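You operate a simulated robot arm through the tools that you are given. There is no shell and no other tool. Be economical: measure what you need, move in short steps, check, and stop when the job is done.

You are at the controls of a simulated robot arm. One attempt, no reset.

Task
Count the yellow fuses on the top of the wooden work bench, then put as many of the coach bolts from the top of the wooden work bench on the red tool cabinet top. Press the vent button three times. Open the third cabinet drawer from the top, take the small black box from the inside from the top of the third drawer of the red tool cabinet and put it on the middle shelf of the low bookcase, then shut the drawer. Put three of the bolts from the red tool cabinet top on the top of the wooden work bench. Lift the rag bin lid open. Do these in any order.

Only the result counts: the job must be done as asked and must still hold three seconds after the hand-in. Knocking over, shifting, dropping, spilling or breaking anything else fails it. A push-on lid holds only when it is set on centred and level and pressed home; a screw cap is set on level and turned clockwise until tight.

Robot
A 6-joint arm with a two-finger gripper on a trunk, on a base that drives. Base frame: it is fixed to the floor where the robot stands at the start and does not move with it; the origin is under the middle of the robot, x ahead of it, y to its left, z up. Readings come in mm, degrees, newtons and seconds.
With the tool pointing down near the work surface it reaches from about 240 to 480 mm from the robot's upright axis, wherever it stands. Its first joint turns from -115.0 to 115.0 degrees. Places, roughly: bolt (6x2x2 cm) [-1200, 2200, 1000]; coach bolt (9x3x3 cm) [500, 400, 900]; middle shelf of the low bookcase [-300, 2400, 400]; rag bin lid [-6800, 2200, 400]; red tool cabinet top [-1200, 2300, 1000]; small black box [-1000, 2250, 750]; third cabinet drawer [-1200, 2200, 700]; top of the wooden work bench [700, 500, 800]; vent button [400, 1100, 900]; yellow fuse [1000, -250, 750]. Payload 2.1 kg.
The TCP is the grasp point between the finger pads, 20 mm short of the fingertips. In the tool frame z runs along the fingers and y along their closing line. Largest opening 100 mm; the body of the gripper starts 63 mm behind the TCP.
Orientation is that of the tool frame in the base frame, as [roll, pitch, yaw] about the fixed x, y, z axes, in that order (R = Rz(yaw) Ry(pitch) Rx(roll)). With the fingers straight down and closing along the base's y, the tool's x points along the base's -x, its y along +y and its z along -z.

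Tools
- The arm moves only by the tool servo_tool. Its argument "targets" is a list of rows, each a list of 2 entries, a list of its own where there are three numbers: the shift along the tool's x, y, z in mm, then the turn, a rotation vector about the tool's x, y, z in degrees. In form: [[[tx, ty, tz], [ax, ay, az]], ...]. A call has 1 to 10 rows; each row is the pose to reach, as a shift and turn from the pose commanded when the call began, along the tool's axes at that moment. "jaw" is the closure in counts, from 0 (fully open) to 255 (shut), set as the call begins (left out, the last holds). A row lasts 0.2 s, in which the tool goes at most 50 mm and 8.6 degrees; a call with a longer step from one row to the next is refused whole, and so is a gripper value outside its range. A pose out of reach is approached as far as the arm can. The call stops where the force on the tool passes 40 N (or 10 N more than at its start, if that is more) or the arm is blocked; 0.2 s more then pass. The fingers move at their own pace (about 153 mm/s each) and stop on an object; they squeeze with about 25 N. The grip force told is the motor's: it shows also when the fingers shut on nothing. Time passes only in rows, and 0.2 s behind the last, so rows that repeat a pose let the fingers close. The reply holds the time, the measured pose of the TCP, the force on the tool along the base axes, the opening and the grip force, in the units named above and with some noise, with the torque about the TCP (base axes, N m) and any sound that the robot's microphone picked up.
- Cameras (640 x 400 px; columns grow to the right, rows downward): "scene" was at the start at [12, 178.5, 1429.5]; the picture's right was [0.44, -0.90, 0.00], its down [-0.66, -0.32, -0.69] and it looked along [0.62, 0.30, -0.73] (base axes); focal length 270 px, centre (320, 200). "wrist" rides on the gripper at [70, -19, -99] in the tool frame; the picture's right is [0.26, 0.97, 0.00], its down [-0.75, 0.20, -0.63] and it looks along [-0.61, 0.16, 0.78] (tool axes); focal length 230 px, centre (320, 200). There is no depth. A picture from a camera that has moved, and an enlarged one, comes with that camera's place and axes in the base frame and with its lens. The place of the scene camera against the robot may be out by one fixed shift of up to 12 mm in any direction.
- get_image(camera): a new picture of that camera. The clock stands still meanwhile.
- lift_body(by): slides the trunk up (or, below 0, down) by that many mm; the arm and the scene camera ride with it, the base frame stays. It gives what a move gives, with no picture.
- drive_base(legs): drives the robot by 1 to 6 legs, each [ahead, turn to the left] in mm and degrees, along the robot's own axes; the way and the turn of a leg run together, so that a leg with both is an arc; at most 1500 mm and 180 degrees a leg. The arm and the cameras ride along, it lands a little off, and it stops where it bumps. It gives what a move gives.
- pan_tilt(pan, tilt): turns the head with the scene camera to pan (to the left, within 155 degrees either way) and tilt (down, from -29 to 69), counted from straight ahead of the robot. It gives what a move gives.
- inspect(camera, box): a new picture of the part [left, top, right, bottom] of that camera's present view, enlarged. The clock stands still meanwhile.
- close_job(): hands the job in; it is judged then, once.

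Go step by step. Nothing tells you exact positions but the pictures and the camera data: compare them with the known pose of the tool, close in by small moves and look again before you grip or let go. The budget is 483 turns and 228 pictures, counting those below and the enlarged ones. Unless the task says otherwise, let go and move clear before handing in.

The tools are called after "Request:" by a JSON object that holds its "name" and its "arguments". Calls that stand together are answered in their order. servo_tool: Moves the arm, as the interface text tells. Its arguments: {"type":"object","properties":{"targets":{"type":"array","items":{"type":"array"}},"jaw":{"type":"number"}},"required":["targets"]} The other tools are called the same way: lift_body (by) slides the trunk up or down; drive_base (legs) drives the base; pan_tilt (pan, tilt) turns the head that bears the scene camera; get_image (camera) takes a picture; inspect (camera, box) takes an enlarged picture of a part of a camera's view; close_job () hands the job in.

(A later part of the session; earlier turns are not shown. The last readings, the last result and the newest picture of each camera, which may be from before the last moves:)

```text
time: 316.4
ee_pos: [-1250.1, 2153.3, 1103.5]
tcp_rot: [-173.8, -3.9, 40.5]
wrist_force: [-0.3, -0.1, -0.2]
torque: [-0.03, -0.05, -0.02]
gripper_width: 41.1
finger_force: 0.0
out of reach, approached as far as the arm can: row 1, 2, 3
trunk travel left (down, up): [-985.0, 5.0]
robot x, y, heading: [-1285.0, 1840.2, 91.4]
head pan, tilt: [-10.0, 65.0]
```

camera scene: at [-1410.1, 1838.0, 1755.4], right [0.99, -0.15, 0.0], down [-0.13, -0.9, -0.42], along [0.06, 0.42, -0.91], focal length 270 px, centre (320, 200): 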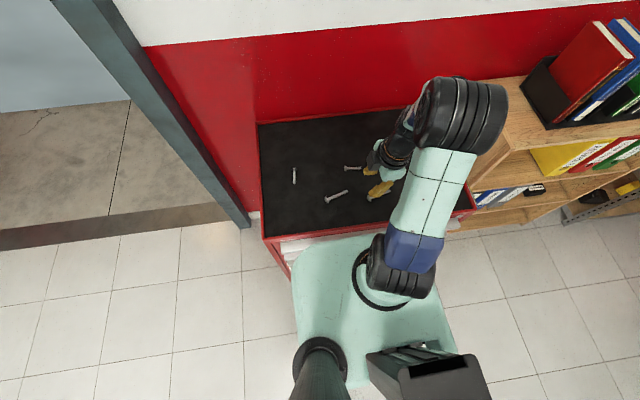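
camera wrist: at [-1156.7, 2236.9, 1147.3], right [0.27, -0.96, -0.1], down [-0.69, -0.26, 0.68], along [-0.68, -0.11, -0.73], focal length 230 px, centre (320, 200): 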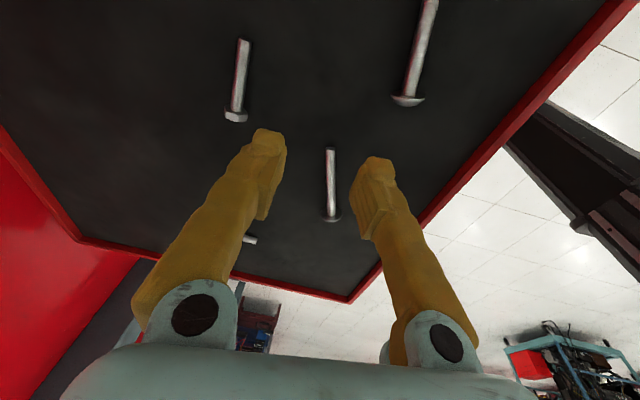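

The limit is in tilting fully down. The bolt at (−1429, 2308) lies along y, so I can pick it with the tool tilted 45° forward, as I did with the box. I'll turn the tool that way.

Request:
{"name": "servo_tool", "arguments": {"targets": [[[0, 0, 0], [0, 0, -8.3]], [[0, 0, 0], [0, 0, -16.6]], [[0, 0, 0], [0, 0, -25]], [[0, 0, 0], [0, 0, -33.3]], [[0, 0, 0], [0, 0, -41.6]], [[0, 0, 0], [0, 0, -50]]]}}

Request:
{"name": "servo_tool", "arguments": {"targets": [[[0, 0, 0], [0, 8, 0]], [[0, 0, 0], [0, 16, 0]], [[0, 0, 0], [0, 24, 0]], [[0, 0, 0], [0, 32, 0]], [[0, 0, 0], [0, 40, 0]]]}}

Request:
{"name": "pan_tilt", "arguments": {"pan": 0, "tilt": 55}}

Request:
{"name": "get_image", "arguments": {"camera": "scene"}}

Request:
{"name": "get_image", "arguments": {"camera": "wrist"}}

```text
time: 317.8
ee_pos: [-1250.4, 2153.6, 1103.0]
tcp_rot: [-179.0, -7.1, 90.7]
wrist_force: [0.5, 0.2, -0.2]
torque: [-0.01, -0.03, 0.02]
gripper_width: 41.2
finger_force: 0.1
out of reach, approached as far as the arm can: row 1, 2, 3, 4, 5, 6
trunk travel left (down, up): [-985.0, 5.0]
robot x, y, heading: [-1280.3, 1838.2, 91.6]
head pan, tilt: [-10.0, 65.0]
```

```text
time: 319.0
ee_pos: [-1320.8, 2174.9, 1071.6]
tcp_rot: [177.4, -45.9, 91.5]
wrist_force: [-0.4, 0.0, -0.6]
torque: [-0.02, 0.02, 0.04]
gripper_width: 41.5
finger_force: 0.0
out of reach, approached as far as the arm can: row 1, 2, 3, 4, 5
trunk travel left (down, up): [-985.0, 5.0]
robot x, y, heading: [-1284.6, 1836.6, 91.4]
head pan, tilt: [-10.0, 65.0]
```

```text
time: 319.7
ee_pos: [-1320.9, 2173.5, 1071.9]
tcp_rot: [177.6, -45.9, 91.5]
wrist_force: [-0.1, 1.0, -1.1]
torque: [0.02, -0.01, -0.05]
gripper_width: 41.5
finger_force: 0.0
trunk travel left (down, up): [-985.0, 5.0]
robot x, y, heading: [-1281.5, 1836.9, 91.7]
head pan, tilt: [0.0, 55.0]
```

```text
103 pictures are left
camera scene: at [-1421.2, 1848.7, 1767.0], right [1.0, 0.03, 0.0], down [0.02, -0.82, -0.57], along [-0.02, 0.57, -0.82], focal length 270 px, centre (320, 200)
```

scene: 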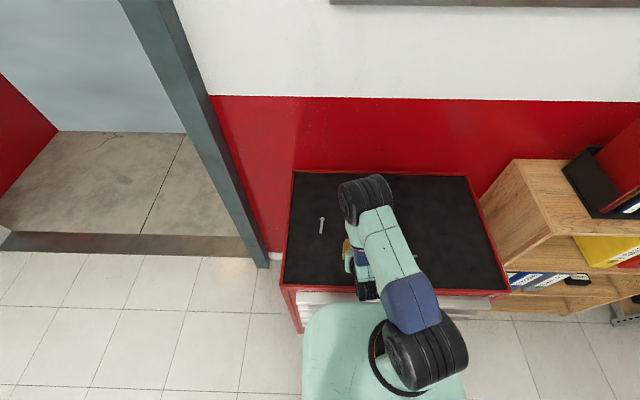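

```text
102 pictures are left
camera wrist: at [-1343.9, 2152.5, 1190.5], right [0.96, 0.17, 0.21], down [0.2, -0.98, -0.09], along [0.19, 0.13, -0.97], focal length 230 px, centre (320, 200)
```

wrist: 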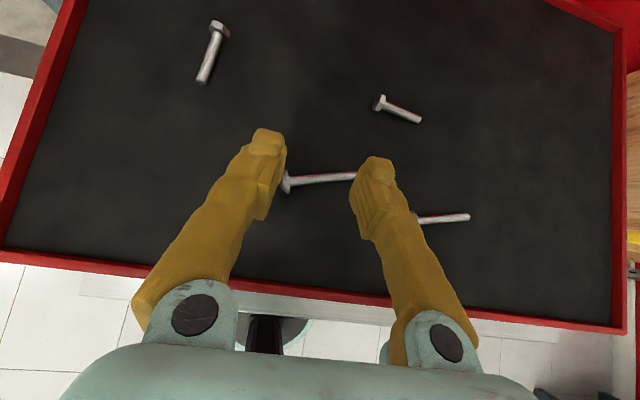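

The bolt lies at x ≈ −1432, y 2273–2333. I'll move out over it, then steepen the tool to ~20° off vertical.

Request:
{"name": "servo_tool", "arguments": {"targets": [[[18, -27, 23], [0, 0, 0]], [[37, -54, 46], [0, 0, 0]], [[55, -81, 69], [0, 0, 0]], [[74, -108, 92], [0, 0, 0]]]}}

Request:
{"name": "servo_tool", "arguments": {"targets": [[[0, 0, 0], [0, -8, 0]], [[0, 0, 0], [0, -16, 0]], [[0, 0, 0], [0, -24, 0]]]}}

Request:
{"name": "get_image", "arguments": {"camera": "wrist"}}

```text
time: 320.7
ee_pos: [-1430.6, 2290.0, 1057.2]
tcp_rot: [178.6, -45.7, 91.5]
wrist_force: [-0.2, -0.2, 0.5]
torque: [0.0, -0.04, -0.04]
gripper_width: 41.5
finger_force: 0.0
trunk travel left (down, up): [-985.0, 5.0]
robot x, y, heading: [-1280.6, 1835.3, 91.9]
head pan, tilt: [0.0, 55.0]
```

```text
time: 321.5
ee_pos: [-1420.7, 2291.5, 1060.8]
tcp_rot: [176.7, -27.8, 90.9]
wrist_force: [-0.5, 0.0, -0.3]
torque: [0.0, 0.02, 0.02]
gripper_width: 41.3
finger_force: 0.0
out of reach, approached as far as the arm can: row 3
trunk travel left (down, up): [-985.0, 5.0]
robot x, y, heading: [-1282.2, 1840.3, 91.8]
head pan, tilt: [0.0, 55.0]
```

```text
101 pictures are left
camera wrist: at [-1446.2, 2308.8, 1178.5], right [0.96, 0.22, 0.17], down [0.18, -0.96, 0.22], along [0.21, -0.18, -0.96], focal length 230 px, centre (320, 200)
```

wrist: 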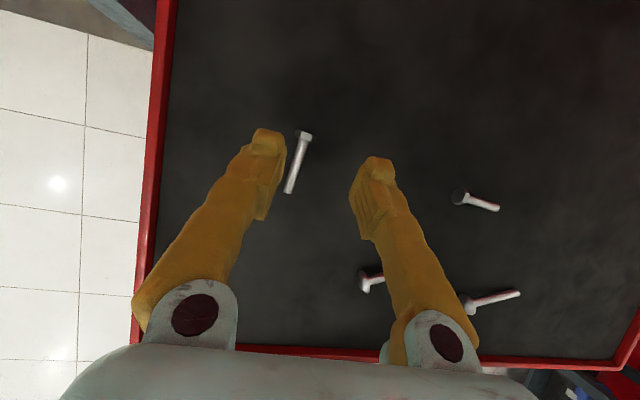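

Request:
{"name": "servo_tool", "arguments": {"targets": [[[0, -8.5, 0], [2, -0.5, 0]], [[0, -8.5, 0], [3.2, 2, 0]], [[0, -8.5, 0], [3.2, 2, 0]]]}}

Request:
{"name": "lift_body", "arguments": {"by": -50}}

Request:
{"name": "get_image", "arguments": {"camera": "wrist"}}

```text
time: 322.3
ee_pos: [-1427.8, 2292.0, 1058.7]
tcp_rot: [179.0, -28.8, 91.0]
wrist_force: [1.0, 0.3, 0.5]
torque: [0.01, -0.01, 0.02]
gripper_width: 41.1
finger_force: 0.1
trunk travel left (down, up): [-985.0, 5.0]
robot x, y, heading: [-1284.1, 1838.8, 91.7]
head pan, tilt: [0.0, 55.0]
```

```text
time: 323.2
ee_pos: [-1427.8, 2292.8, 1010.1]
tcp_rot: [179.1, -28.8, 91.0]
wrist_force: [0.9, -0.8, 0.6]
torque: [0.01, -0.02, 0.03]
gripper_width: 40.9
finger_force: 0.1
trunk travel left (down, up): [-935.0, 55.0]
robot x, y, heading: [-1280.9, 1836.4, 91.9]
head pan, tilt: [0.0, 55.0]
```

```text
100 pictures are left
camera wrist: at [-1449.2, 2306.4, 1129.3], right [0.96, 0.23, 0.14], down [0.21, -0.96, 0.19], along [0.18, -0.16, -0.97], focal length 230 px, centre (320, 200)
```

wrist: 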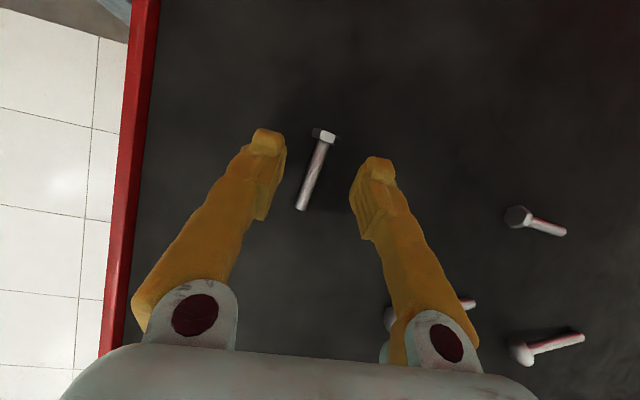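

Request:
{"name": "lift_body", "arguments": {"by": -25}}

Request:
{"name": "servo_tool", "arguments": {"targets": [[[-1, -1, 1.8], [0, 0, 0]], [[-2, -1, 3.6], [0, 0, 0]], [[-3, -1, 5.4], [0, 0, 0]]]}}

Request:
{"name": "get_image", "arguments": {"camera": "wrist"}}

```text
time: 323.9
ee_pos: [-1427.5, 2292.8, 983.5]
tcp_rot: [179.0, -28.8, 91.0]
wrist_force: [-0.8, -0.5, -0.5]
torque: [0.01, 0.02, 0.0]
gripper_width: 41.2
finger_force: 0.1
trunk travel left (down, up): [-910.0, 80.0]
robot x, y, heading: [-1277.5, 1835.9, 91.7]
head pan, tilt: [0.0, 55.0]
```

```text
time: 324.7
ee_pos: [-1428.4, 2292.3, 981.3]
tcp_rot: [179.1, -29.3, 90.9]
wrist_force: [-0.5, 6.9, 32.6]
torque: [0.11, 0.94, -0.26]
gripper_width: 40.7
finger_force: 0.0
trunk travel left (down, up): [-910.0, 80.0]
robot x, y, heading: [-1280.1, 1835.1, 91.7]
head pan, tilt: [0.0, 55.0]
```

```text
99 pictures are left
camera wrist: at [-1449.2, 2305.1, 1102.6], right [0.96, 0.23, 0.14], down [0.2, -0.96, 0.18], along [0.17, -0.15, -0.97], focal length 230 px, centre (320, 200)
```

wrist: 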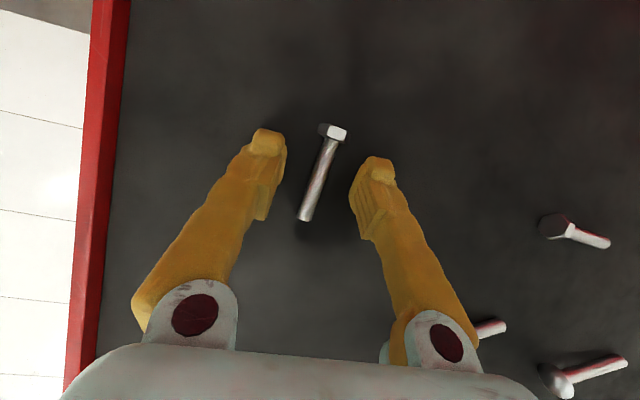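

Request:
{"name": "servo_tool", "arguments": {"targets": [[[1.2, 0, -2.2], [0.9, 0, 0]], [[1.2, 0, -2.2], [0.9, 0, 0]]]}}

Request:
{"name": "servo_tool", "arguments": {"targets": [[[0, 0, 0], [0, 0, 0]], [[0, 0, 0], [0, 0, 0]], [[0, 0, 0], [0, 0, 0]], [[0, 0, 0], [0, 0, 0]]], "jaw": 255}}

Request:
{"name": "lift_body", "arguments": {"by": 70}}

Request:
{"name": "get_image", "arguments": {"camera": "wrist"}}

```text
time: 325.3
ee_pos: [-1427.8, 2291.8, 981.4]
tcp_rot: [179.9, -29.0, 90.9]
wrist_force: [-2.0, 11.7, 30.2]
torque: [0.19, 0.07, -0.3]
gripper_width: 40.8
finger_force: 0.0
trunk travel left (down, up): [-910.0, 80.0]
robot x, y, heading: [-1280.6, 1832.1, 91.5]
head pan, tilt: [0.0, 55.0]
```

```text
time: 326.3
ee_pos: [-1429.6, 2291.6, 980.7]
tcp_rot: [179.9, -28.8, 91.1]
wrist_force: [0.7, -1.1, 4.6]
torque: [-0.02, 0.07, 0.0]
gripper_width: 8.1
finger_force: 25.0
trunk travel left (down, up): [-910.0, 80.0]
robot x, y, heading: [-1282.6, 1837.7, 91.6]
head pan, tilt: [0.0, 55.0]
```

```text
time: 327.4
ee_pos: [-1428.0, 2293.0, 1049.9]
tcp_rot: [180.0, -28.8, 91.0]
wrist_force: [0.0, -0.5, -0.2]
torque: [0.01, -0.01, 0.03]
gripper_width: 8.2
finger_force: 25.5
trunk travel left (down, up): [-980.0, 10.0]
robot x, y, heading: [-1279.0, 1838.4, 91.7]
head pan, tilt: [0.0, 55.0]
```

```text
98 pictures are left
camera wrist: at [-1448.7, 2306.5, 1170.8], right [0.96, 0.24, 0.13], down [0.22, -0.96, 0.19], along [0.17, -0.16, -0.97], focal length 230 px, centre (320, 200)
```

wrist: 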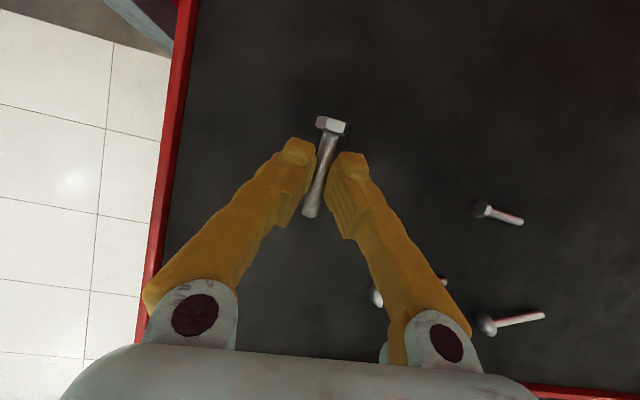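

Third bolt held. I'll drive to the bench, facing it with a straight approach.

Request:
{"name": "drive_base", "arguments": {"legs": [[-500, 0], [0, -136.3], [1495, 0], [0, 44.6]]}}

Request:
{"name": "pan_tilt", "arguments": {"pan": 0, "tilt": 50}}

Request:
{"name": "get_image", "arguments": {"camera": "scene"}}

```text
time: 345.0
ee_pos: [270.2, 445.6, 1051.1]
tcp_rot: [179.9, -28.8, 0.1]
wrist_force: [-0.6, 0.2, 0.3]
torque: [0.0, 0.03, -0.01]
gripper_width: 8.3
finger_force: 24.7
trunk travel left (down, up): [-980.0, 10.0]
robot x, y, heading: [-185.9, 305.7, 0.7]
head pan, tilt: [0.0, 55.0]
```

```text
time: 345.7
ee_pos: [270.0, 445.5, 1051.6]
tcp_rot: [179.9, -28.8, 0.1]
wrist_force: [-0.8, 0.1, -0.5]
torque: [0.0, 0.05, -0.07]
gripper_width: 8.5
finger_force: 25.2
trunk travel left (down, up): [-980.0, 10.0]
robot x, y, heading: [-181.6, 303.8, 1.0]
head pan, tilt: [0.0, 50.0]
```

```text
97 pictures are left
camera scene: at [-172.2, 448.6, 1768.5], right [0.01, -1.0, 0.0], down [-0.77, -0.01, -0.64], along [0.64, 0.01, -0.77], focal length 270 px, centre (320, 200)
```

scene: 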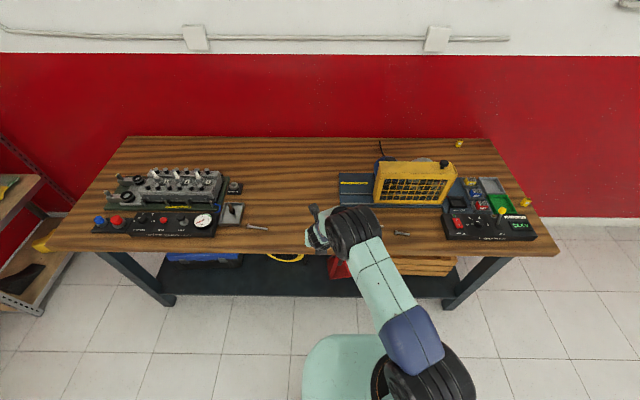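

Request:
{"name": "drive_base", "arguments": {"legs": [[195, 0]]}}

Request:
{"name": "lift_body", "arguments": {"by": -150}}

Request:
{"name": "get_image", "arguments": {"camera": "wrist"}}

Request:
{"name": "get_image", "arguments": {"camera": "scene"}}

```text
time: 347.3
ee_pos: [462.8, 447.5, 1053.3]
tcp_rot: [179.8, -29.0, 0.2]
wrist_force: [-1.0, 0.5, -0.3]
torque: [0.0, -0.02, 0.03]
gripper_width: 8.0
finger_force: 25.6
trunk travel left (down, up): [-980.0, 10.0]
robot x, y, heading: [8.6, 307.3, 0.9]
head pan, tilt: [0.0, 50.0]
```

```text
time: 349.0
ee_pos: [465.5, 449.0, 900.2]
tcp_rot: [179.9, -28.8, 0.2]
wrist_force: [0.2, 0.7, 0.2]
torque: [0.0, 0.03, 0.01]
gripper_width: 8.1
finger_force: 25.2
trunk travel left (down, up): [-830.0, 160.0]
robot x, y, heading: [6.3, 307.3, 0.9]
head pan, tilt: [0.0, 50.0]
```

```text
96 pictures are left
camera wrist: at [478.1, 468.5, 1020.9], right [0.23, -0.97, 0.13], down [-0.96, -0.2, 0.19], along [-0.16, -0.16, -0.97], focal length 230 px, centre (320, 200)
```

wrist: 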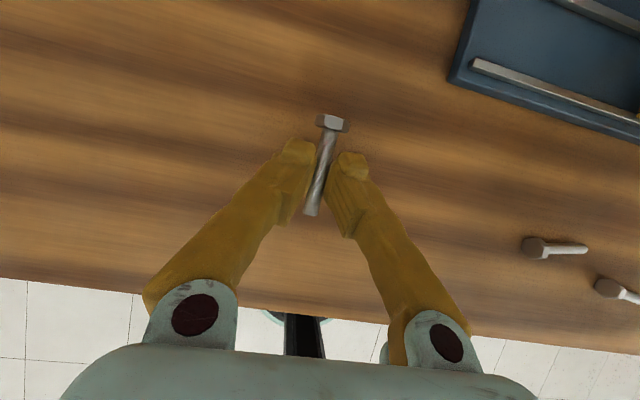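

```text
95 pictures are left
camera scene: at [23.3, 451.0, 1618.6], right [0.01, -1.0, 0.0], down [-0.77, -0.01, -0.64], along [0.64, 0.01, -0.77], focal length 270 px, centre (320, 200)
```

scene: 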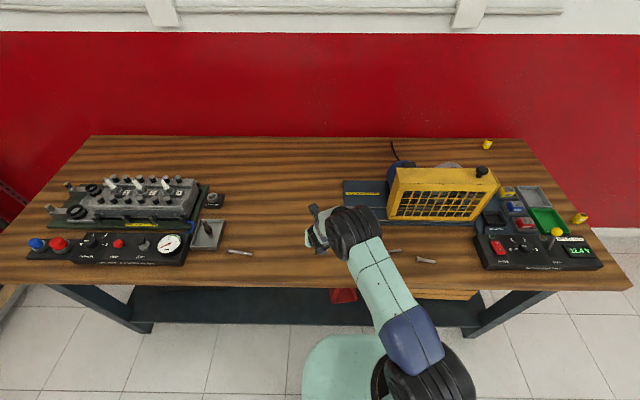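

Request:
{"name": "lift_body", "arguments": {"by": -25}}

Request:
{"name": "servo_tool", "arguments": {"targets": [[[-0.5, 0, 0.9], [0, 0, 0]], [[-1, 0, 1.7], [0, 0, 0]]]}}

Request:
{"name": "servo_tool", "arguments": {"targets": [[[0, 0, 0], [0, 0, 0]], [[0, 0, 0], [0, 0, 0]]], "jaw": 150}}

Request:
{"name": "lift_body", "arguments": {"by": 120}}

Request:
{"name": "get_image", "arguments": {"camera": "wrist"}}

```text
time: 349.7
ee_pos: [465.1, 449.7, 874.7]
tcp_rot: [179.9, -28.9, 0.2]
wrist_force: [-0.4, 0.2, 0.0]
torque: [0.03, 0.0, 0.0]
gripper_width: 8.3
finger_force: 25.5
trunk travel left (down, up): [-805.0, 185.0]
robot x, y, heading: [10.2, 308.4, 0.7]
head pan, tilt: [0.0, 50.0]
```

```text
time: 350.3
ee_pos: [466.1, 449.0, 873.2]
tcp_rot: [179.7, -28.8, 0.3]
wrist_force: [0.0, 0.4, 0.0]
torque: [0.0, -0.01, 0.02]
gripper_width: 8.1
finger_force: 25.1
trunk travel left (down, up): [-805.0, 185.0]
robot x, y, heading: [6.3, 309.7, 1.0]
head pan, tilt: [0.0, 50.0]
```

```text
time: 350.9
ee_pos: [465.7, 449.4, 873.7]
tcp_rot: [179.9, -28.7, 0.2]
wrist_force: [-0.2, -0.1, -0.8]
torque: [0.01, -0.01, 0.07]
gripper_width: 41.3
finger_force: 0.0
trunk travel left (down, up): [-805.0, 185.0]
robot x, y, heading: [6.8, 311.3, 0.7]
head pan, tilt: [0.0, 50.0]
```

```text
time: 352.4
ee_pos: [464.2, 448.6, 994.2]
tcp_rot: [179.9, -28.7, 0.2]
wrist_force: [0.1, -0.5, -0.6]
torque: [0.04, -0.02, -0.03]
gripper_width: 41.3
finger_force: 0.1
trunk travel left (down, up): [-925.0, 65.0]
robot x, y, heading: [10.9, 309.4, 0.6]
head pan, tilt: [0.0, 50.0]
```

```text
94 pictures are left
camera wrist: at [478.2, 468.8, 1113.9], right [0.23, -0.97, 0.13], down [-0.96, -0.2, 0.19], along [-0.16, -0.16, -0.97], focal length 230 px, centre (320, 200)
```

wrist: 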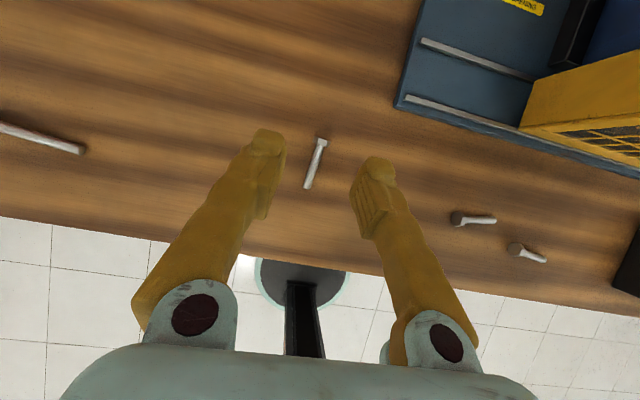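

All three bolts are on the bench. Last: the rag bin at about (−6800, 2200). I'll back off, turn around and look down the room.

Request:
{"name": "drive_base", "arguments": {"legs": [[-350, 0], [0, 170]]}}

Request:
{"name": "pan_tilt", "arguments": {"pan": 0, "tilt": 12}}

Request:
{"name": "get_image", "arguments": {"camera": "scene"}}

Request:
{"name": "inspect", "arguments": {"camera": "scene", "box": [300, 80, 540, 230]}}

```text
time: 361.7
ee_pos: [-815.9, 236.0, 993.6]
tcp_rot: [179.9, -28.8, 171.0]
wrist_force: [0.4, 0.2, -0.1]
torque: [-0.04, 0.0, 0.01]
gripper_width: 41.3
finger_force: 0.1
trunk travel left (down, up): [-925.0, 65.0]
robot x, y, heading: [-343.9, 301.8, 171.6]
head pan, tilt: [0.0, 50.0]
```

```text
time: 362.7
ee_pos: [-817.4, 237.1, 992.6]
tcp_rot: [179.9, -28.9, 171.0]
wrist_force: [0.6, 0.9, -0.5]
torque: [0.01, -0.02, 0.02]
gripper_width: 41.2
finger_force: 0.1
trunk travel left (down, up): [-925.0, 65.0]
robot x, y, heading: [-344.1, 307.4, 171.5]
head pan, tilt: [0.0, 12.0]
```

```text
93 pictures are left
camera scene: at [-396.5, 172.9, 1772.1], right [0.15, 0.99, 0.0], down [0.21, -0.03, -0.98], along [-0.97, 0.14, -0.21], focal length 270 px, centre (320, 200)
```

scene: 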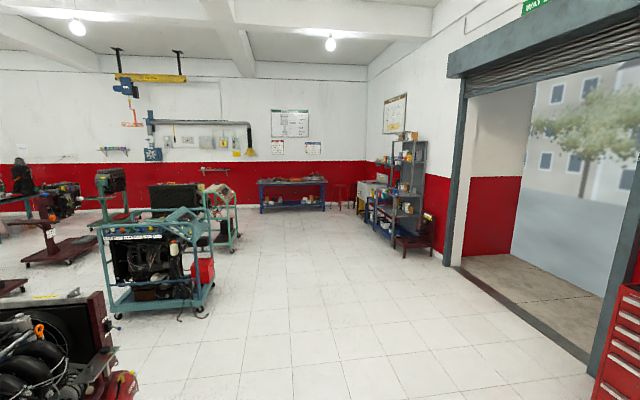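

```text
2.67 times, centred on (420, 155) of scene
camera zoom: at [-396.5, 172.9, 1772.1], right [0.15, 0.99, 0.0], down [0.21, -0.03, -0.98], along [-0.97, 0.14, -0.21], focal length 720 px, centre (53, 320)
```

zoom: 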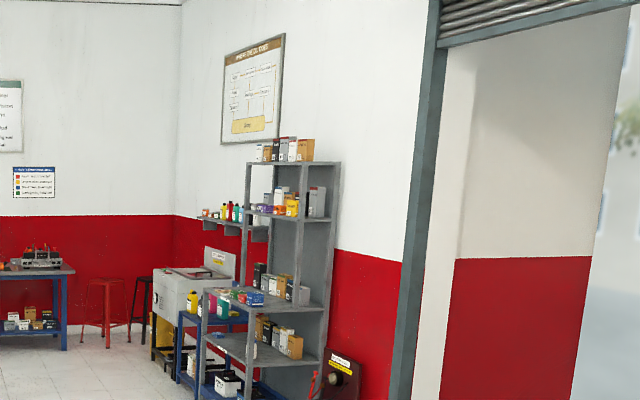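

The rag bin should be by the parts washer at the far end. The corridor is clear; I'll drive most of the way and look.

Request:
{"name": "drive_base", "arguments": {"legs": [[1400, 0], [1400, 0], [1400, 0], [1200, 0]]}}

Request:
{"name": "pan_tilt", "arguments": {"pan": -40, "tilt": 25}}

Request:
{"name": "get_image", "arguments": {"camera": "scene"}}

```text
time: 388.4
ee_pos: [-6110.2, 1126.6, 993.0]
tcp_rot: [-180.0, -28.8, 168.8]
wrist_force: [0.9, 1.0, -0.7]
torque: [0.01, -0.02, -0.01]
gripper_width: 41.5
finger_force: 0.1
trunk travel left (down, up): [-925.0, 65.0]
robot x, y, heading: [-5634.8, 1173.7, 169.3]
head pan, tilt: [0.0, 12.0]
```

```text
time: 389.4
ee_pos: [-6110.8, 1125.5, 992.3]
tcp_rot: [180.0, -28.7, 168.8]
wrist_force: [-0.1, -0.2, -0.4]
torque: [0.0, 0.02, 0.01]
gripper_width: 41.3
finger_force: 0.1
trunk travel left (down, up): [-925.0, 65.0]
robot x, y, heading: [-5633.3, 1175.3, 169.6]
head pan, tilt: [-40.0, 25.0]
```

```text
91 pictures are left
camera scene: at [-5659.4, 1101.1, 1751.1], right [0.77, 0.63, 0.0], down [0.27, -0.33, -0.91], along [-0.58, 0.7, -0.42], focal length 270 px, centre (320, 200)
```

scene: 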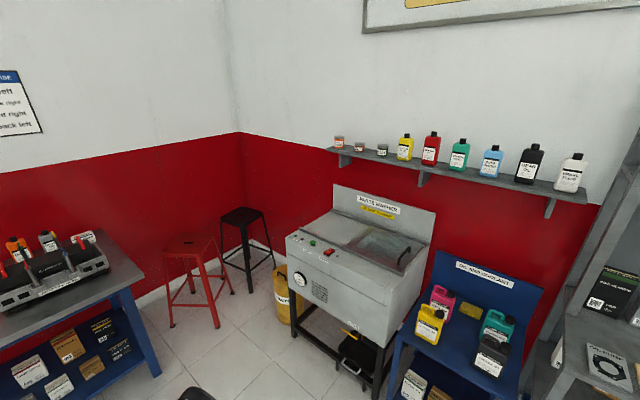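

Request:
{"name": "inspect", "arguments": {"camera": "scene", "box": [220, 230, 380, 330]}}

```text
4.00 times, centred on (300, 280) of scene
camera zoom: at [-5659.4, 1101.1, 1751.1], right [0.77, 0.63, 0.0], down [0.27, -0.33, -0.91], along [-0.58, 0.7, -0.42], focal length 1080 px, centre (400, -120)
```

zoom: 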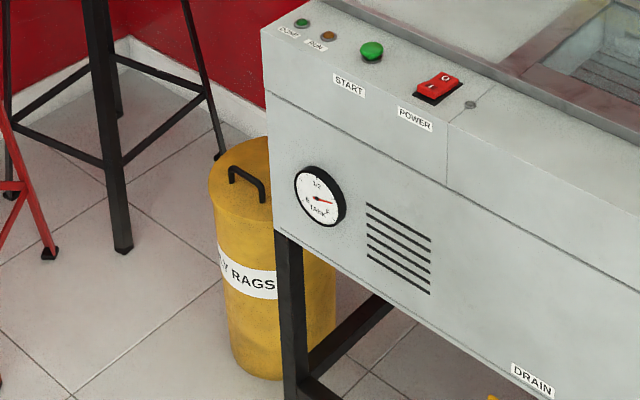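

The rag bin is the yellow "OILY RAGS" can with a black handle, left of the parts washer. I'll approach it.

Request:
{"name": "drive_base", "arguments": {"legs": [[0, 3], [960, 0], [0, -62.6], [280, 0], [0, -20]]}}

Request:
{"name": "pan_tilt", "arguments": {"pan": 10, "tilt": 50}}

Request:
{"name": "get_image", "arguments": {"camera": "scene"}}

Request:
{"name": "get_image", "arguments": {"camera": "wrist"}}

```text
time: 400.2
ee_pos: [-6819.8, 2019.7, 993.6]
tcp_rot: [179.7, -28.8, 89.7]
wrist_force: [0.1, -0.7, -0.1]
torque: [-0.01, 0.01, -0.01]
gripper_width: 41.2
finger_force: 0.0
trunk travel left (down, up): [-925.0, 65.0]
robot x, y, heading: [-6681.4, 1559.8, 90.2]
head pan, tilt: [-40.0, 25.0]
```

```text
time: 401.4
ee_pos: [-6818.5, 2019.6, 992.7]
tcp_rot: [179.9, -28.8, 89.6]
wrist_force: [0.4, 0.0, 0.4]
torque: [-0.01, -0.01, 0.01]
gripper_width: 41.3
finger_force: 0.0
trunk travel left (down, up): [-925.0, 65.0]
robot x, y, heading: [-6682.7, 1559.9, 90.0]
head pan, tilt: [10.0, 50.0]
```

```text
89 pictures are left
camera scene: at [-6834.6, 1580.3, 1713.6], right [0.98, 0.18, 0.0], down [0.14, -0.75, -0.64], along [-0.11, 0.63, -0.77], focal length 270 px, centre (320, 200)
```

scene: 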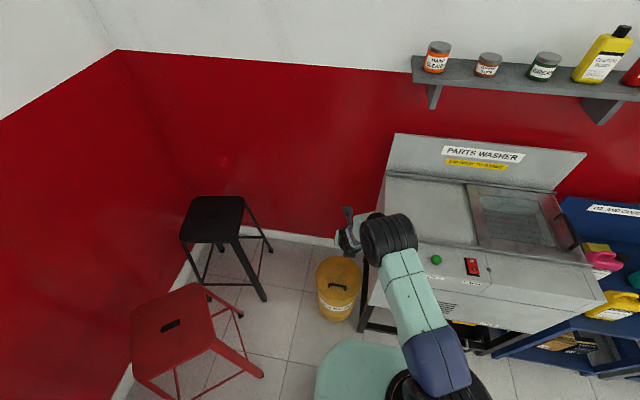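

```text
88 pictures are left
camera wrist: at [-6838.1, 2034.3, 1113.9], right [0.97, 0.22, 0.13], down [0.19, -0.96, 0.19], along [0.16, -0.16, -0.97], focal length 230 px, centre (320, 200)
```

wrist: 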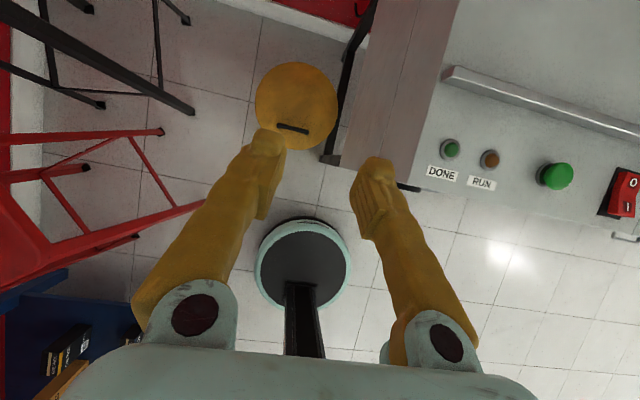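

The lid handle bar lies on the front side, hinge at the back. To open it well I need the tool vertical, so first I'll unwind the wrist: back off and pitch the tool up to horizontal.

Request:
{"name": "drive_base", "arguments": {"legs": [[-300, 0]]}}

Request:
{"name": "servo_tool", "arguments": {"targets": [[[14, 0, -9], [0, 8, 0]], [[28, 0, -19], [0, 16, 0]], [[41, 0, -28], [0, 24, 0]], [[55, 0, -38], [0, 32, 0]], [[69, 0, -47], [0, 40, 0]], [[83, 0, -57], [0, 48, 0]], [[96, 0, -66], [0, 56, 0]], [[110, 0, -76], [0, 64, 0]]]}}

Request:
{"name": "get_image", "arguments": {"camera": "scene"}}

```text
time: 403.5
ee_pos: [-6817.1, 1722.1, 991.8]
tcp_rot: [179.8, -28.7, 89.5]
wrist_force: [-0.2, 0.3, 0.1]
torque: [-0.02, -0.04, -0.02]
gripper_width: 41.2
finger_force: 0.0
trunk travel left (down, up): [-925.0, 65.0]
robot x, y, heading: [-6681.3, 1261.3, 90.2]
head pan, tilt: [10.0, 50.0]
```

```text
time: 405.3
ee_pos: [-6816.0, 1781.2, 1113.7]
tcp_rot: [2.5, -87.2, -93.0]
wrist_force: [0.2, -0.3, -1.5]
torque: [0.03, 0.02, 0.01]
gripper_width: 41.1
finger_force: 0.1
trunk travel left (down, up): [-925.0, 65.0]
robot x, y, heading: [-6682.3, 1262.9, 90.0]
head pan, tilt: [10.0, 50.0]
```

```text
87 pictures are left
camera scene: at [-6833.9, 1282.1, 1713.6], right [0.98, 0.17, 0.0], down [0.13, -0.75, -0.64], along [-0.11, 0.63, -0.77], focal length 270 px, centre (320, 200)
```

scene: 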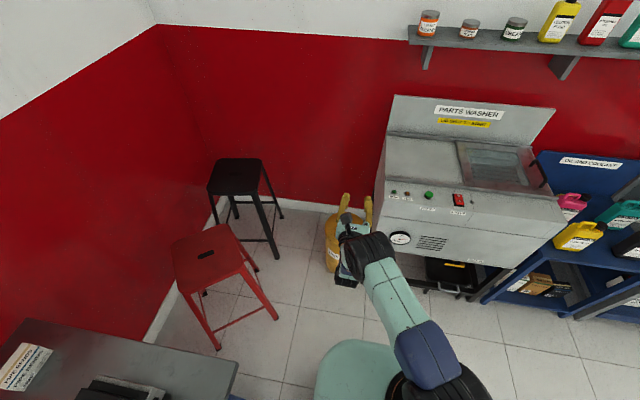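

Request:
{"name": "servo_tool", "arguments": {"targets": [[[0, -13, -9], [7.8, 0, 0]], [[0, -27, -18], [15.6, 0, 0]], [[0, -40, -27], [23.4, 0, 0]], [[0, -53, -36], [31.2, 0, 0]], [[0, -67, -45], [39, 0, 0]], [[0, -80, -54], [46.8, 0, 0]], [[0, -93, -63], [54.6, 0, 0]], [[0, -107, -72], [62.4, 0, 0]], [[0, -120, -80], [70, 0, 0]]]}}

Request:
{"name": "get_image", "arguments": {"camera": "scene"}}

```text
time: 407.0
ee_pos: [-6989.7, 1603.4, 1146.1]
tcp_rot: [-1.9, -79.2, -47.8]
wrist_force: [-0.3, 0.1, 0.4]
torque: [0.02, 0.0, -0.02]
gripper_width: 40.9
finger_force: 0.0
out of reach, approached as far as the arm can: row 2, 3, 4, 5, 6, 7, 8
trunk travel left (down, up): [-925.0, 65.0]
robot x, y, heading: [-6681.2, 1261.4, 90.3]
head pan, tilt: [10.0, 50.0]
stopped in row 8: the arm was blocked; the commanded pose is now the measured one
```

```text
86 pictures are left
camera scene: at [-6833.6, 1281.9, 1713.6], right [0.98, 0.17, 0.0], down [0.13, -0.75, -0.64], along [-0.11, 0.63, -0.77], focal length 270 px, centre (320, 200)
```

scene: 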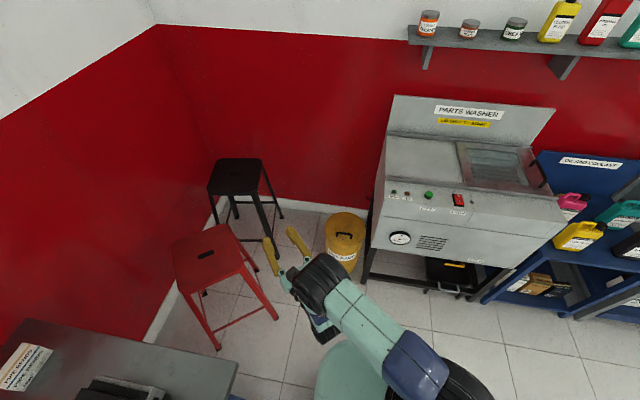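

Request:
{"name": "servo_tool", "arguments": {"targets": [[[0, 0, 0], [0, -8, 0]], [[0, 0, 0], [0, -16, 0]], [[0, 0, 0], [0, -24, 0]], [[0, 0, 0], [0, -32, 0]], [[0, 0, 0], [0, -40, 0]], [[0, 0, 0], [0, -48, 0]], [[0, 0, 0], [0, -56, 0]], [[0, 0, 0], [0, -64, 0]], [[0, 0, 0], [0, -72, 0]], [[0, 0, 0], [0, -80, 0]]]}}

Request:
{"name": "get_image", "arguments": {"camera": "scene"}}

```text
time: 409.2
ee_pos: [-6979.4, 1619.6, 1149.2]
tcp_rot: [175.4, -37.5, 130.1]
wrist_force: [0.0, -0.4, 0.4]
torque: [-0.02, 0.02, 0.04]
gripper_width: 41.2
finger_force: 0.1
out of reach, approached as far as the arm can: row 3, 4, 8, 9, 10
trunk travel left (down, up): [-925.0, 65.0]
robot x, y, heading: [-6683.3, 1263.9, 90.0]
head pan, tilt: [10.0, 50.0]
```

```text
85 pictures are left
camera scene: at [-6834.0, 1281.4, 1713.6], right [0.98, 0.17, 0.0], down [0.13, -0.75, -0.64], along [-0.11, 0.63, -0.77], focal length 270 px, centre (320, 200)
```

scene: 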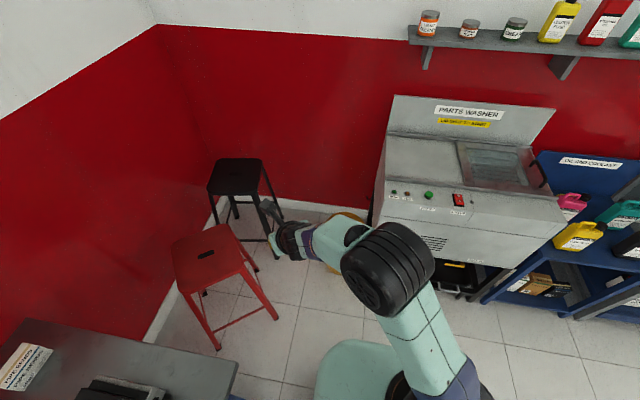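

Request:
{"name": "servo_tool", "arguments": {"targets": [[[-35, 2, 8], [0, -7, 0]], [[-70, 4, 17], [0, -14, 0]], [[-105, 6, 26], [0, -21, 0]], [[-140, 8, 35], [0, -29, 0]], [[-175, 10, 43], [0, -37, 0]], [[-175, 10, 43], [0, -37, 0]]]}}

Request:
{"name": "get_image", "arguments": {"camera": "scene"}}

```text
time: 410.6
ee_pos: [-6896.1, 1540.0, 1009.8]
tcp_rot: [176.3, -0.4, 127.4]
wrist_force: [-0.1, 0.7, -0.6]
torque: [0.01, 0.04, 0.0]
gripper_width: 41.1
finger_force: 0.1
trunk travel left (down, up): [-925.0, 65.0]
robot x, y, heading: [-6679.1, 1261.0, 90.1]
head pan, tilt: [10.0, 50.0]
```

```text
84 pictures are left
camera scene: at [-6833.8, 1281.2, 1713.6], right [0.98, 0.17, 0.0], down [0.13, -0.75, -0.64], along [-0.11, 0.63, -0.77], focal length 270 px, centre (320, 200)
```

scene: 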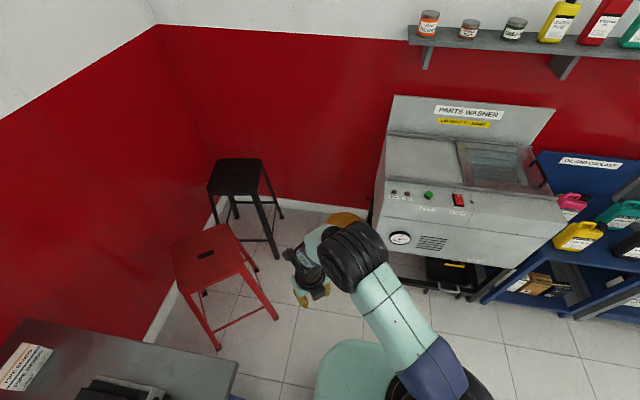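

The tool is now truly vertical. I'll turn it so the fingers close along y, and drive up to the bin.

Request:
{"name": "servo_tool", "arguments": {"targets": [[[0, 0, 0], [1, 0, -8]], [[0, 0, 0], [2, 0, -16]], [[0, 0, 0], [3, 0, -24]], [[0, 0, 0], [3.5, 0, -32]], [[0, 0, 0], [3.5, 0, -40]], [[0, 0, 0], [3.5, 0, -48]], [[0, 0, 0], [3.5, 0, -53]]], "jaw": 100}}

Request:
{"name": "drive_base", "arguments": {"legs": [[0, 9.6], [440, 0], [0, -9.6]]}}

Request:
{"name": "lift_body", "arguments": {"by": -350}}

Request:
{"name": "get_image", "arguments": {"camera": "scene"}}

Request:
{"name": "get_image", "arguments": {"camera": "wrist"}}

```text
time: 412.2
ee_pos: [-6846.8, 1489.4, 967.3]
tcp_rot: [178.8, 0.4, -179.5]
wrist_force: [0.7, -0.1, 0.1]
torque: [0.01, -0.01, -0.01]
gripper_width: 60.8
finger_force: 0.0
out of reach, approached as far as the arm can: row 2, 3, 4, 5, 6, 7
trunk travel left (down, up): [-925.0, 65.0]
robot x, y, heading: [-6680.5, 1262.6, 90.3]
head pan, tilt: [10.0, 50.0]
```

```text
time: 416.2
ee_pos: [-6922.7, 1923.7, 967.6]
tcp_rot: [178.8, 0.3, -179.4]
wrist_force: [0.6, -0.2, -0.1]
torque: [0.01, 0.01, 0.0]
gripper_width: 60.5
finger_force: 0.1
trunk travel left (down, up): [-925.0, 65.0]
robot x, y, heading: [-6753.4, 1698.3, 90.1]
head pan, tilt: [10.0, 50.0]
```

```text
time: 419.6
ee_pos: [-6922.1, 1925.1, 618.0]
tcp_rot: [178.8, 0.4, -179.4]
wrist_force: [0.5, 0.5, -0.4]
torque: [0.03, 0.02, 0.01]
gripper_width: 60.8
finger_force: 0.0
trunk travel left (down, up): [-575.0, 415.0]
robot x, y, heading: [-6755.4, 1701.0, 90.5]
head pan, tilt: [10.0, 50.0]
```

```text
83 pictures are left
camera scene: at [-6909.5, 1717.5, 1363.6], right [0.98, 0.18, 0.0], down [0.14, -0.75, -0.64], along [-0.12, 0.63, -0.77], focal length 270 px, centre (320, 200)
```

scene: 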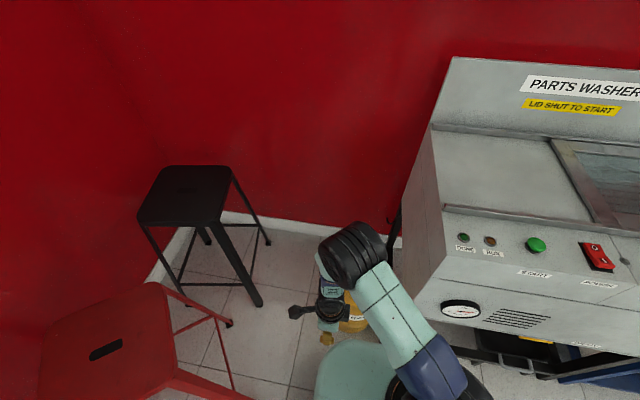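

```text
82 pictures are left
camera wrist: at [-6993.5, 1903.9, 716.5], right [-0.27, 0.96, 0.02], down [0.74, 0.19, 0.64], along [0.61, 0.18, -0.77], focal length 230 px, centre (320, 200)
```

wrist: 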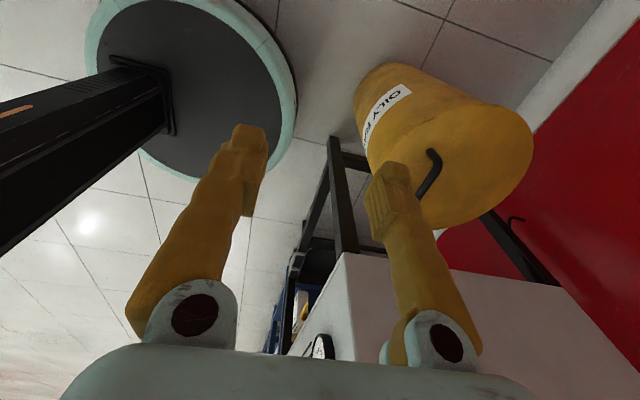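

I'll move over the handle at about (−6856, 2106), staying above it.

Request:
{"name": "servo_tool", "arguments": {"targets": [[[-16, 45, 0], [0, 0, 0]], [[-32, 90, 0], [0, 0, 0]], [[-48, 135, 0], [0, 0, 0]], [[-66, 180, 0], [1.2, 0, 0]]]}}

Request:
{"name": "lift_body", "arguments": {"by": -70}}

Request:
{"name": "get_image", "arguments": {"camera": "wrist"}}

Request:
{"name": "get_image", "arguments": {"camera": "scene"}}

```text
time: 420.6
ee_pos: [-6835.0, 1999.4, 588.3]
tcp_rot: [178.2, 0.0, -179.5]
wrist_force: [-0.8, -0.2, 0.1]
torque: [0.0, 0.01, -0.01]
gripper_width: 60.8
finger_force: 0.1
out of reach, approached as far as the arm can: row 1, 2, 3, 4
trunk travel left (down, up): [-575.0, 415.0]
robot x, y, heading: [-6752.4, 1701.5, 90.5]
head pan, tilt: [10.0, 50.0]
```

```text
time: 421.7
ee_pos: [-6836.0, 1999.5, 518.0]
tcp_rot: [178.2, 0.1, -179.5]
wrist_force: [0.6, 0.0, -0.2]
torque: [0.02, 0.01, 0.02]
gripper_width: 60.9
finger_force: 0.2
trunk travel left (down, up): [-505.0, 485.0]
robot x, y, heading: [-6757.7, 1696.4, 90.2]
head pan, tilt: [10.0, 50.0]
```

```text
81 pictures are left
camera wrist: at [-6906.1, 1977.0, 617.0], right [-0.27, 0.96, 0.03], down [0.75, 0.19, 0.64], along [0.61, 0.19, -0.77], focal length 230 px, centre (320, 200)
```

wrist: 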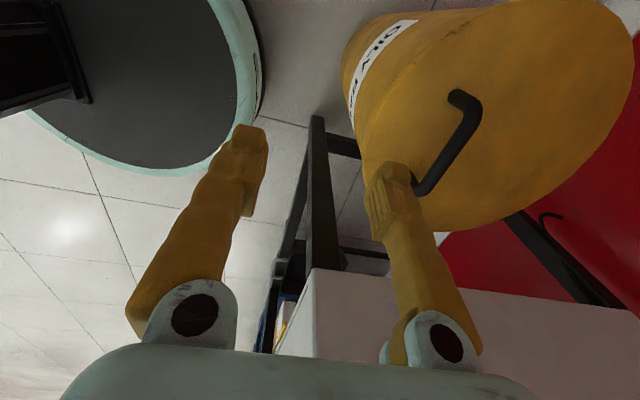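

```text
80 pictures are left
camera scene: at [-6909.3, 1717.5, 1293.6], right [0.98, 0.18, 0.0], down [0.14, -0.75, -0.64], along [-0.12, 0.63, -0.77], focal length 270 px, centre (320, 200)
```

scene: 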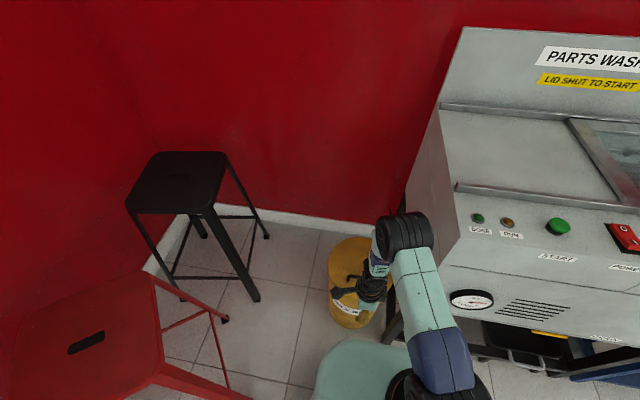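

The wrist roll joint is at its limit in this direction; I'll raise and turn the tool 180° the other way (the fingers still close along y).

Request:
{"name": "lift_body", "arguments": {"by": 120}}

Request:
{"name": "servo_tool", "arguments": {"targets": [[[0, 0, 0], [0, 0, 8.5]], [[0, 0, 0], [0, 0, 17]], [[0, 0, 0], [0, 0, 25.5]], [[0, 0, 0], [0, 0, 34]], [[0, 0, 0], [0, 0, 42.5]], [[0, 0, 0], [0, 0, 51]], [[0, 0, 0], [0, 0, 59.5]], [[0, 0, 0], [0, 0, 68]], [[0, 0, 0], [0, 0, 76.5]], [[0, 0, 0], [0, 0, 85]]]}}

Request:
{"name": "servo_tool", "arguments": {"targets": [[[0, 0, 0], [0, 0, 8.5]], [[0, 0, 0], [0, 0, 17]], [[0, 0, 0], [0, 0, 25.5]], [[0, 0, 0], [0, 0, 34]], [[0, 0, 0], [0, 0, 42.5]], [[0, 0, 0], [0, 0, 51]], [[0, 0, 0], [0, 0, 59.5]], [[0, 0, 0], [0, 0, 68]], [[0, 0, 0], [0, 0, 76.5]], [[0, 0, 0], [0, 0, 85]]]}}

```text
time: 423.2
ee_pos: [-6835.9, 1997.9, 639.2]
tcp_rot: [178.3, 0.1, -179.4]
wrist_force: [-0.6, 0.8, -0.2]
torque: [-0.03, -0.01, 0.03]
gripper_width: 60.8
finger_force: 0.1
trunk travel left (down, up): [-625.0, 365.0]
robot x, y, heading: [-6760.1, 1699.1, 90.0]
head pan, tilt: [10.0, 50.0]
```

```text
time: 425.4
ee_pos: [-6835.5, 1997.5, 638.3]
tcp_rot: [179.6, -1.8, 95.4]
wrist_force: [0.2, 0.4, -0.2]
torque: [-0.03, 0.03, 0.0]
gripper_width: 60.8
finger_force: 0.0
trunk travel left (down, up): [-625.0, 365.0]
robot x, y, heading: [-6755.1, 1697.7, 90.5]
head pan, tilt: [10.0, 50.0]
```

```text
time: 427.6
ee_pos: [-6836.6, 1998.1, 638.3]
tcp_rot: [-178.3, -0.5, 10.4]
wrist_force: [-0.2, 0.3, -1.0]
torque: [0.06, 0.0, -0.01]
gripper_width: 60.9
finger_force: 0.1
trunk travel left (down, up): [-625.0, 365.0]
robot x, y, heading: [-6754.9, 1702.1, 90.2]
head pan, tilt: [10.0, 50.0]
```

Request:
{"name": "servo_tool", "arguments": {"targets": [[[1, -35, 0], [-0.5, 0, 3.5]], [[2, -70, 0], [-1.2, 0, 7]], [[3, -110, 0], [-1.7, 0, 10.4]]]}}

Request:
{"name": "lift_body", "arguments": {"by": -110}}

Request:
{"name": "get_image", "arguments": {"camera": "wrist"}}

```text
time: 428.4
ee_pos: [-6853.2, 2106.5, 642.3]
tcp_rot: [-180.0, -0.2, 0.1]
wrist_force: [-0.7, 1.4, -0.3]
torque: [0.02, 0.01, 0.01]
gripper_width: 60.8
finger_force: 0.1
out of reach, approached as far as the arm can: row 1
trunk travel left (down, up): [-625.0, 365.0]
robot x, y, heading: [-6757.5, 1698.3, 90.2]
head pan, tilt: [10.0, 50.0]
```

```text
time: 429.8
ee_pos: [-6853.9, 2107.6, 533.1]
tcp_rot: [-179.9, -0.3, 0.2]
wrist_force: [0.2, 0.1, 0.5]
torque: [-0.02, -0.02, 0.0]
gripper_width: 60.7
finger_force: 0.0
trunk travel left (down, up): [-515.0, 475.0]
robot x, y, heading: [-6756.5, 1697.2, 90.4]
head pan, tilt: [10.0, 50.0]
```

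```text
79 pictures are left
camera wrist: at [-6784.9, 2126.5, 631.9], right [0.26, -0.97, 0.0], down [-0.75, -0.2, 0.63], along [-0.6, -0.16, -0.78], focal length 230 px, centre (320, 200)
```

wrist: 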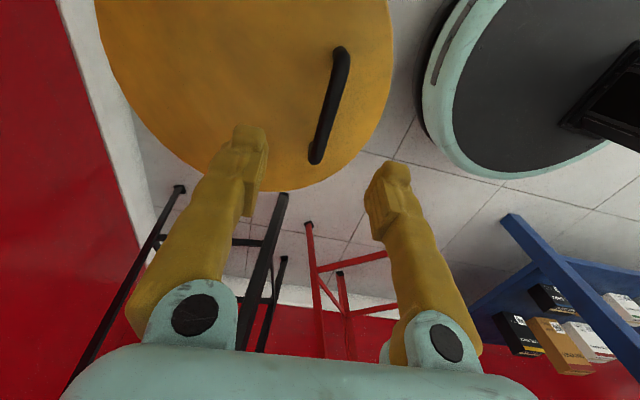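

The bar handle is centred below the gripper. I'll lower toward it.

Request:
{"name": "lift_body", "arguments": {"by": -60}}

Request:
{"name": "get_image", "arguments": {"camera": "wrist"}}

```text
time: 430.8
ee_pos: [-6853.1, 2107.3, 471.4]
tcp_rot: [-179.9, -0.3, 0.2]
wrist_force: [0.6, 0.4, -0.8]
torque: [-0.03, 0.02, 0.0]
gripper_width: 60.9
finger_force: 0.0
trunk travel left (down, up): [-455.0, 535.0]
robot x, y, heading: [-6757.7, 1698.2, 90.4]
head pan, tilt: [10.0, 50.0]
```

```text
78 pictures are left
camera wrist: at [-6784.9, 2126.5, 571.9], right [0.26, -0.97, 0.0], down [-0.75, -0.2, 0.63], along [-0.6, -0.16, -0.78], focal length 230 px, centre (320, 200)
```

wrist: 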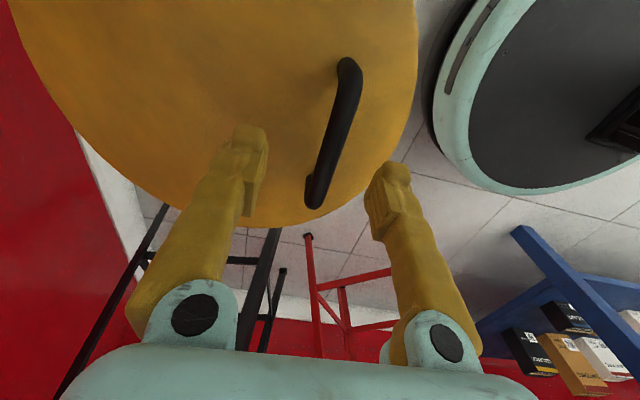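

Request:
{"name": "servo_tool", "arguments": {"targets": [[[4, 0, 8], [0, 0, 0]], [[4, 0, 16], [0, 0, 0]], [[4, 0, 24], [0, 0, 0]], [[4, 0, 28], [0, 0, 0]]]}}

Request:
{"name": "get_image", "arguments": {"camera": "wrist"}}

```text
time: 431.8
ee_pos: [-6849.3, 2106.0, 444.5]
tcp_rot: [-179.8, -0.3, 0.2]
wrist_force: [0.4, 1.0, -0.1]
torque: [-0.02, -0.02, 0.0]
gripper_width: 60.7
finger_force: 0.0
trunk travel left (down, up): [-455.0, 535.0]
robot x, y, heading: [-6752.9, 1698.9, 90.6]
head pan, tilt: [10.0, 50.0]
```

```text
77 pictures are left
camera wrist: at [-6780.8, 2126.4, 544.1], right [0.26, -0.97, 0.0], down [-0.75, -0.2, 0.63], along [-0.6, -0.16, -0.78], focal length 230 px, centre (320, 200)
```

wrist: 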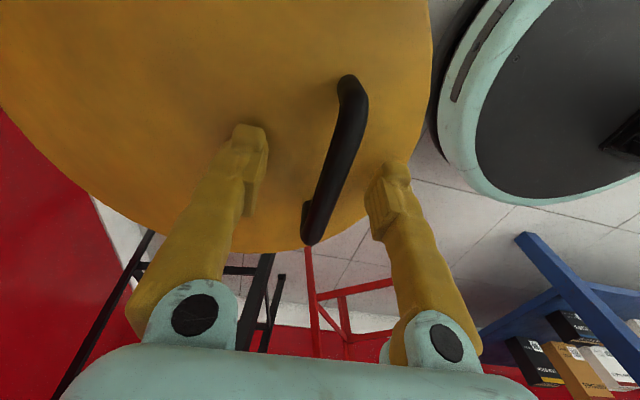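

Request:
{"name": "servo_tool", "arguments": {"targets": [[[0, 0, 0], [0, 0, 0]], [[0, 0, 0], [0, 0, 0]], [[0, 0, 0], [0, 0, 0]], [[0, 0, 0], [0, 0, 0]]], "jaw": 255}}

Request:
{"name": "servo_tool", "arguments": {"targets": [[[0, 0, -6], [0, 0, 0]], [[0, -1, -14], [0, 0, 0]], [[0, -2, -22], [0, 0, 0]], [[0, -3, -30], [0, 0, 0]]]}}

Request:
{"name": "get_image", "arguments": {"camera": "wrist"}}

Request:
{"name": "inspect", "arguments": {"camera": "scene", "box": [260, 180, 480, 340]}}

```text
time: 432.8
ee_pos: [-6849.9, 2105.3, 445.1]
tcp_rot: [-180.0, -0.3, 0.2]
wrist_force: [0.3, -10.5, 0.9]
torque: [0.08, -0.02, -0.02]
gripper_width: 0.0
finger_force: 25.3
trunk travel left (down, up): [-455.0, 535.0]
robot x, y, heading: [-6756.7, 1699.3, 90.3]
head pan, tilt: [10.0, 50.0]
```

```text
time: 433.8
ee_pos: [-6850.6, 2112.9, 473.0]
tcp_rot: [-179.8, -0.3, 0.0]
wrist_force: [0.3, 21.6, -11.7]
torque: [-0.24, 0.21, -0.1]
gripper_width: 0.0
finger_force: 29.3
trunk travel left (down, up): [-455.0, 535.0]
robot x, y, heading: [-6757.6, 1700.3, 90.3]
head pan, tilt: [10.0, 50.0]
```

```text
76 pictures are left
camera wrist: at [-6780.9, 2133.1, 572.4], right [0.26, -0.97, 0.0], down [-0.75, -0.2, 0.63], along [-0.61, -0.16, -0.78], focal length 230 px, centre (320, 200)
```

wrist: 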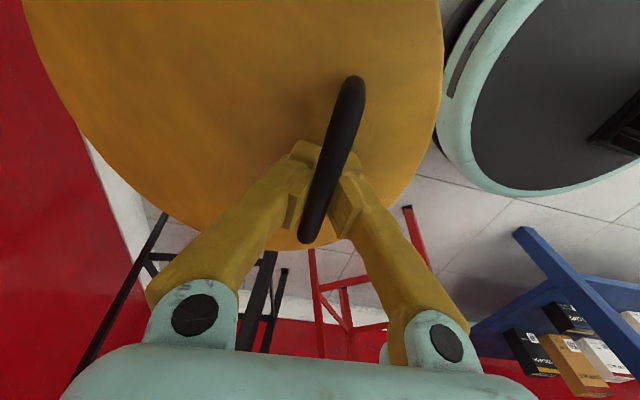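

```text
2.50 times, centred on (370, 260) of scene
camera zoom: at [-6909.9, 1722.9, 1243.2], right [0.98, 0.18, 0.0], down [0.14, -0.76, -0.64], along [-0.11, 0.63, -0.77], focal length 675 px, centre (195, 50)
```

zoom: 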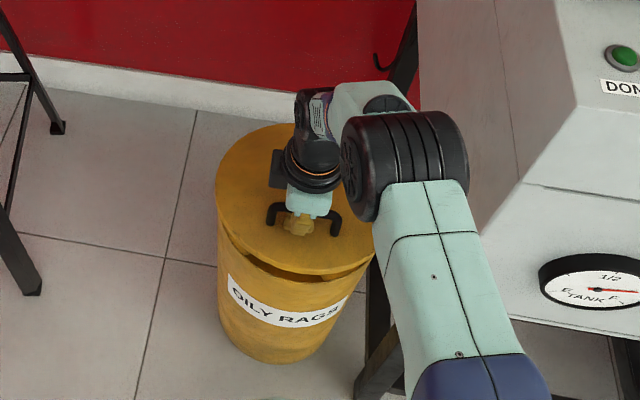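

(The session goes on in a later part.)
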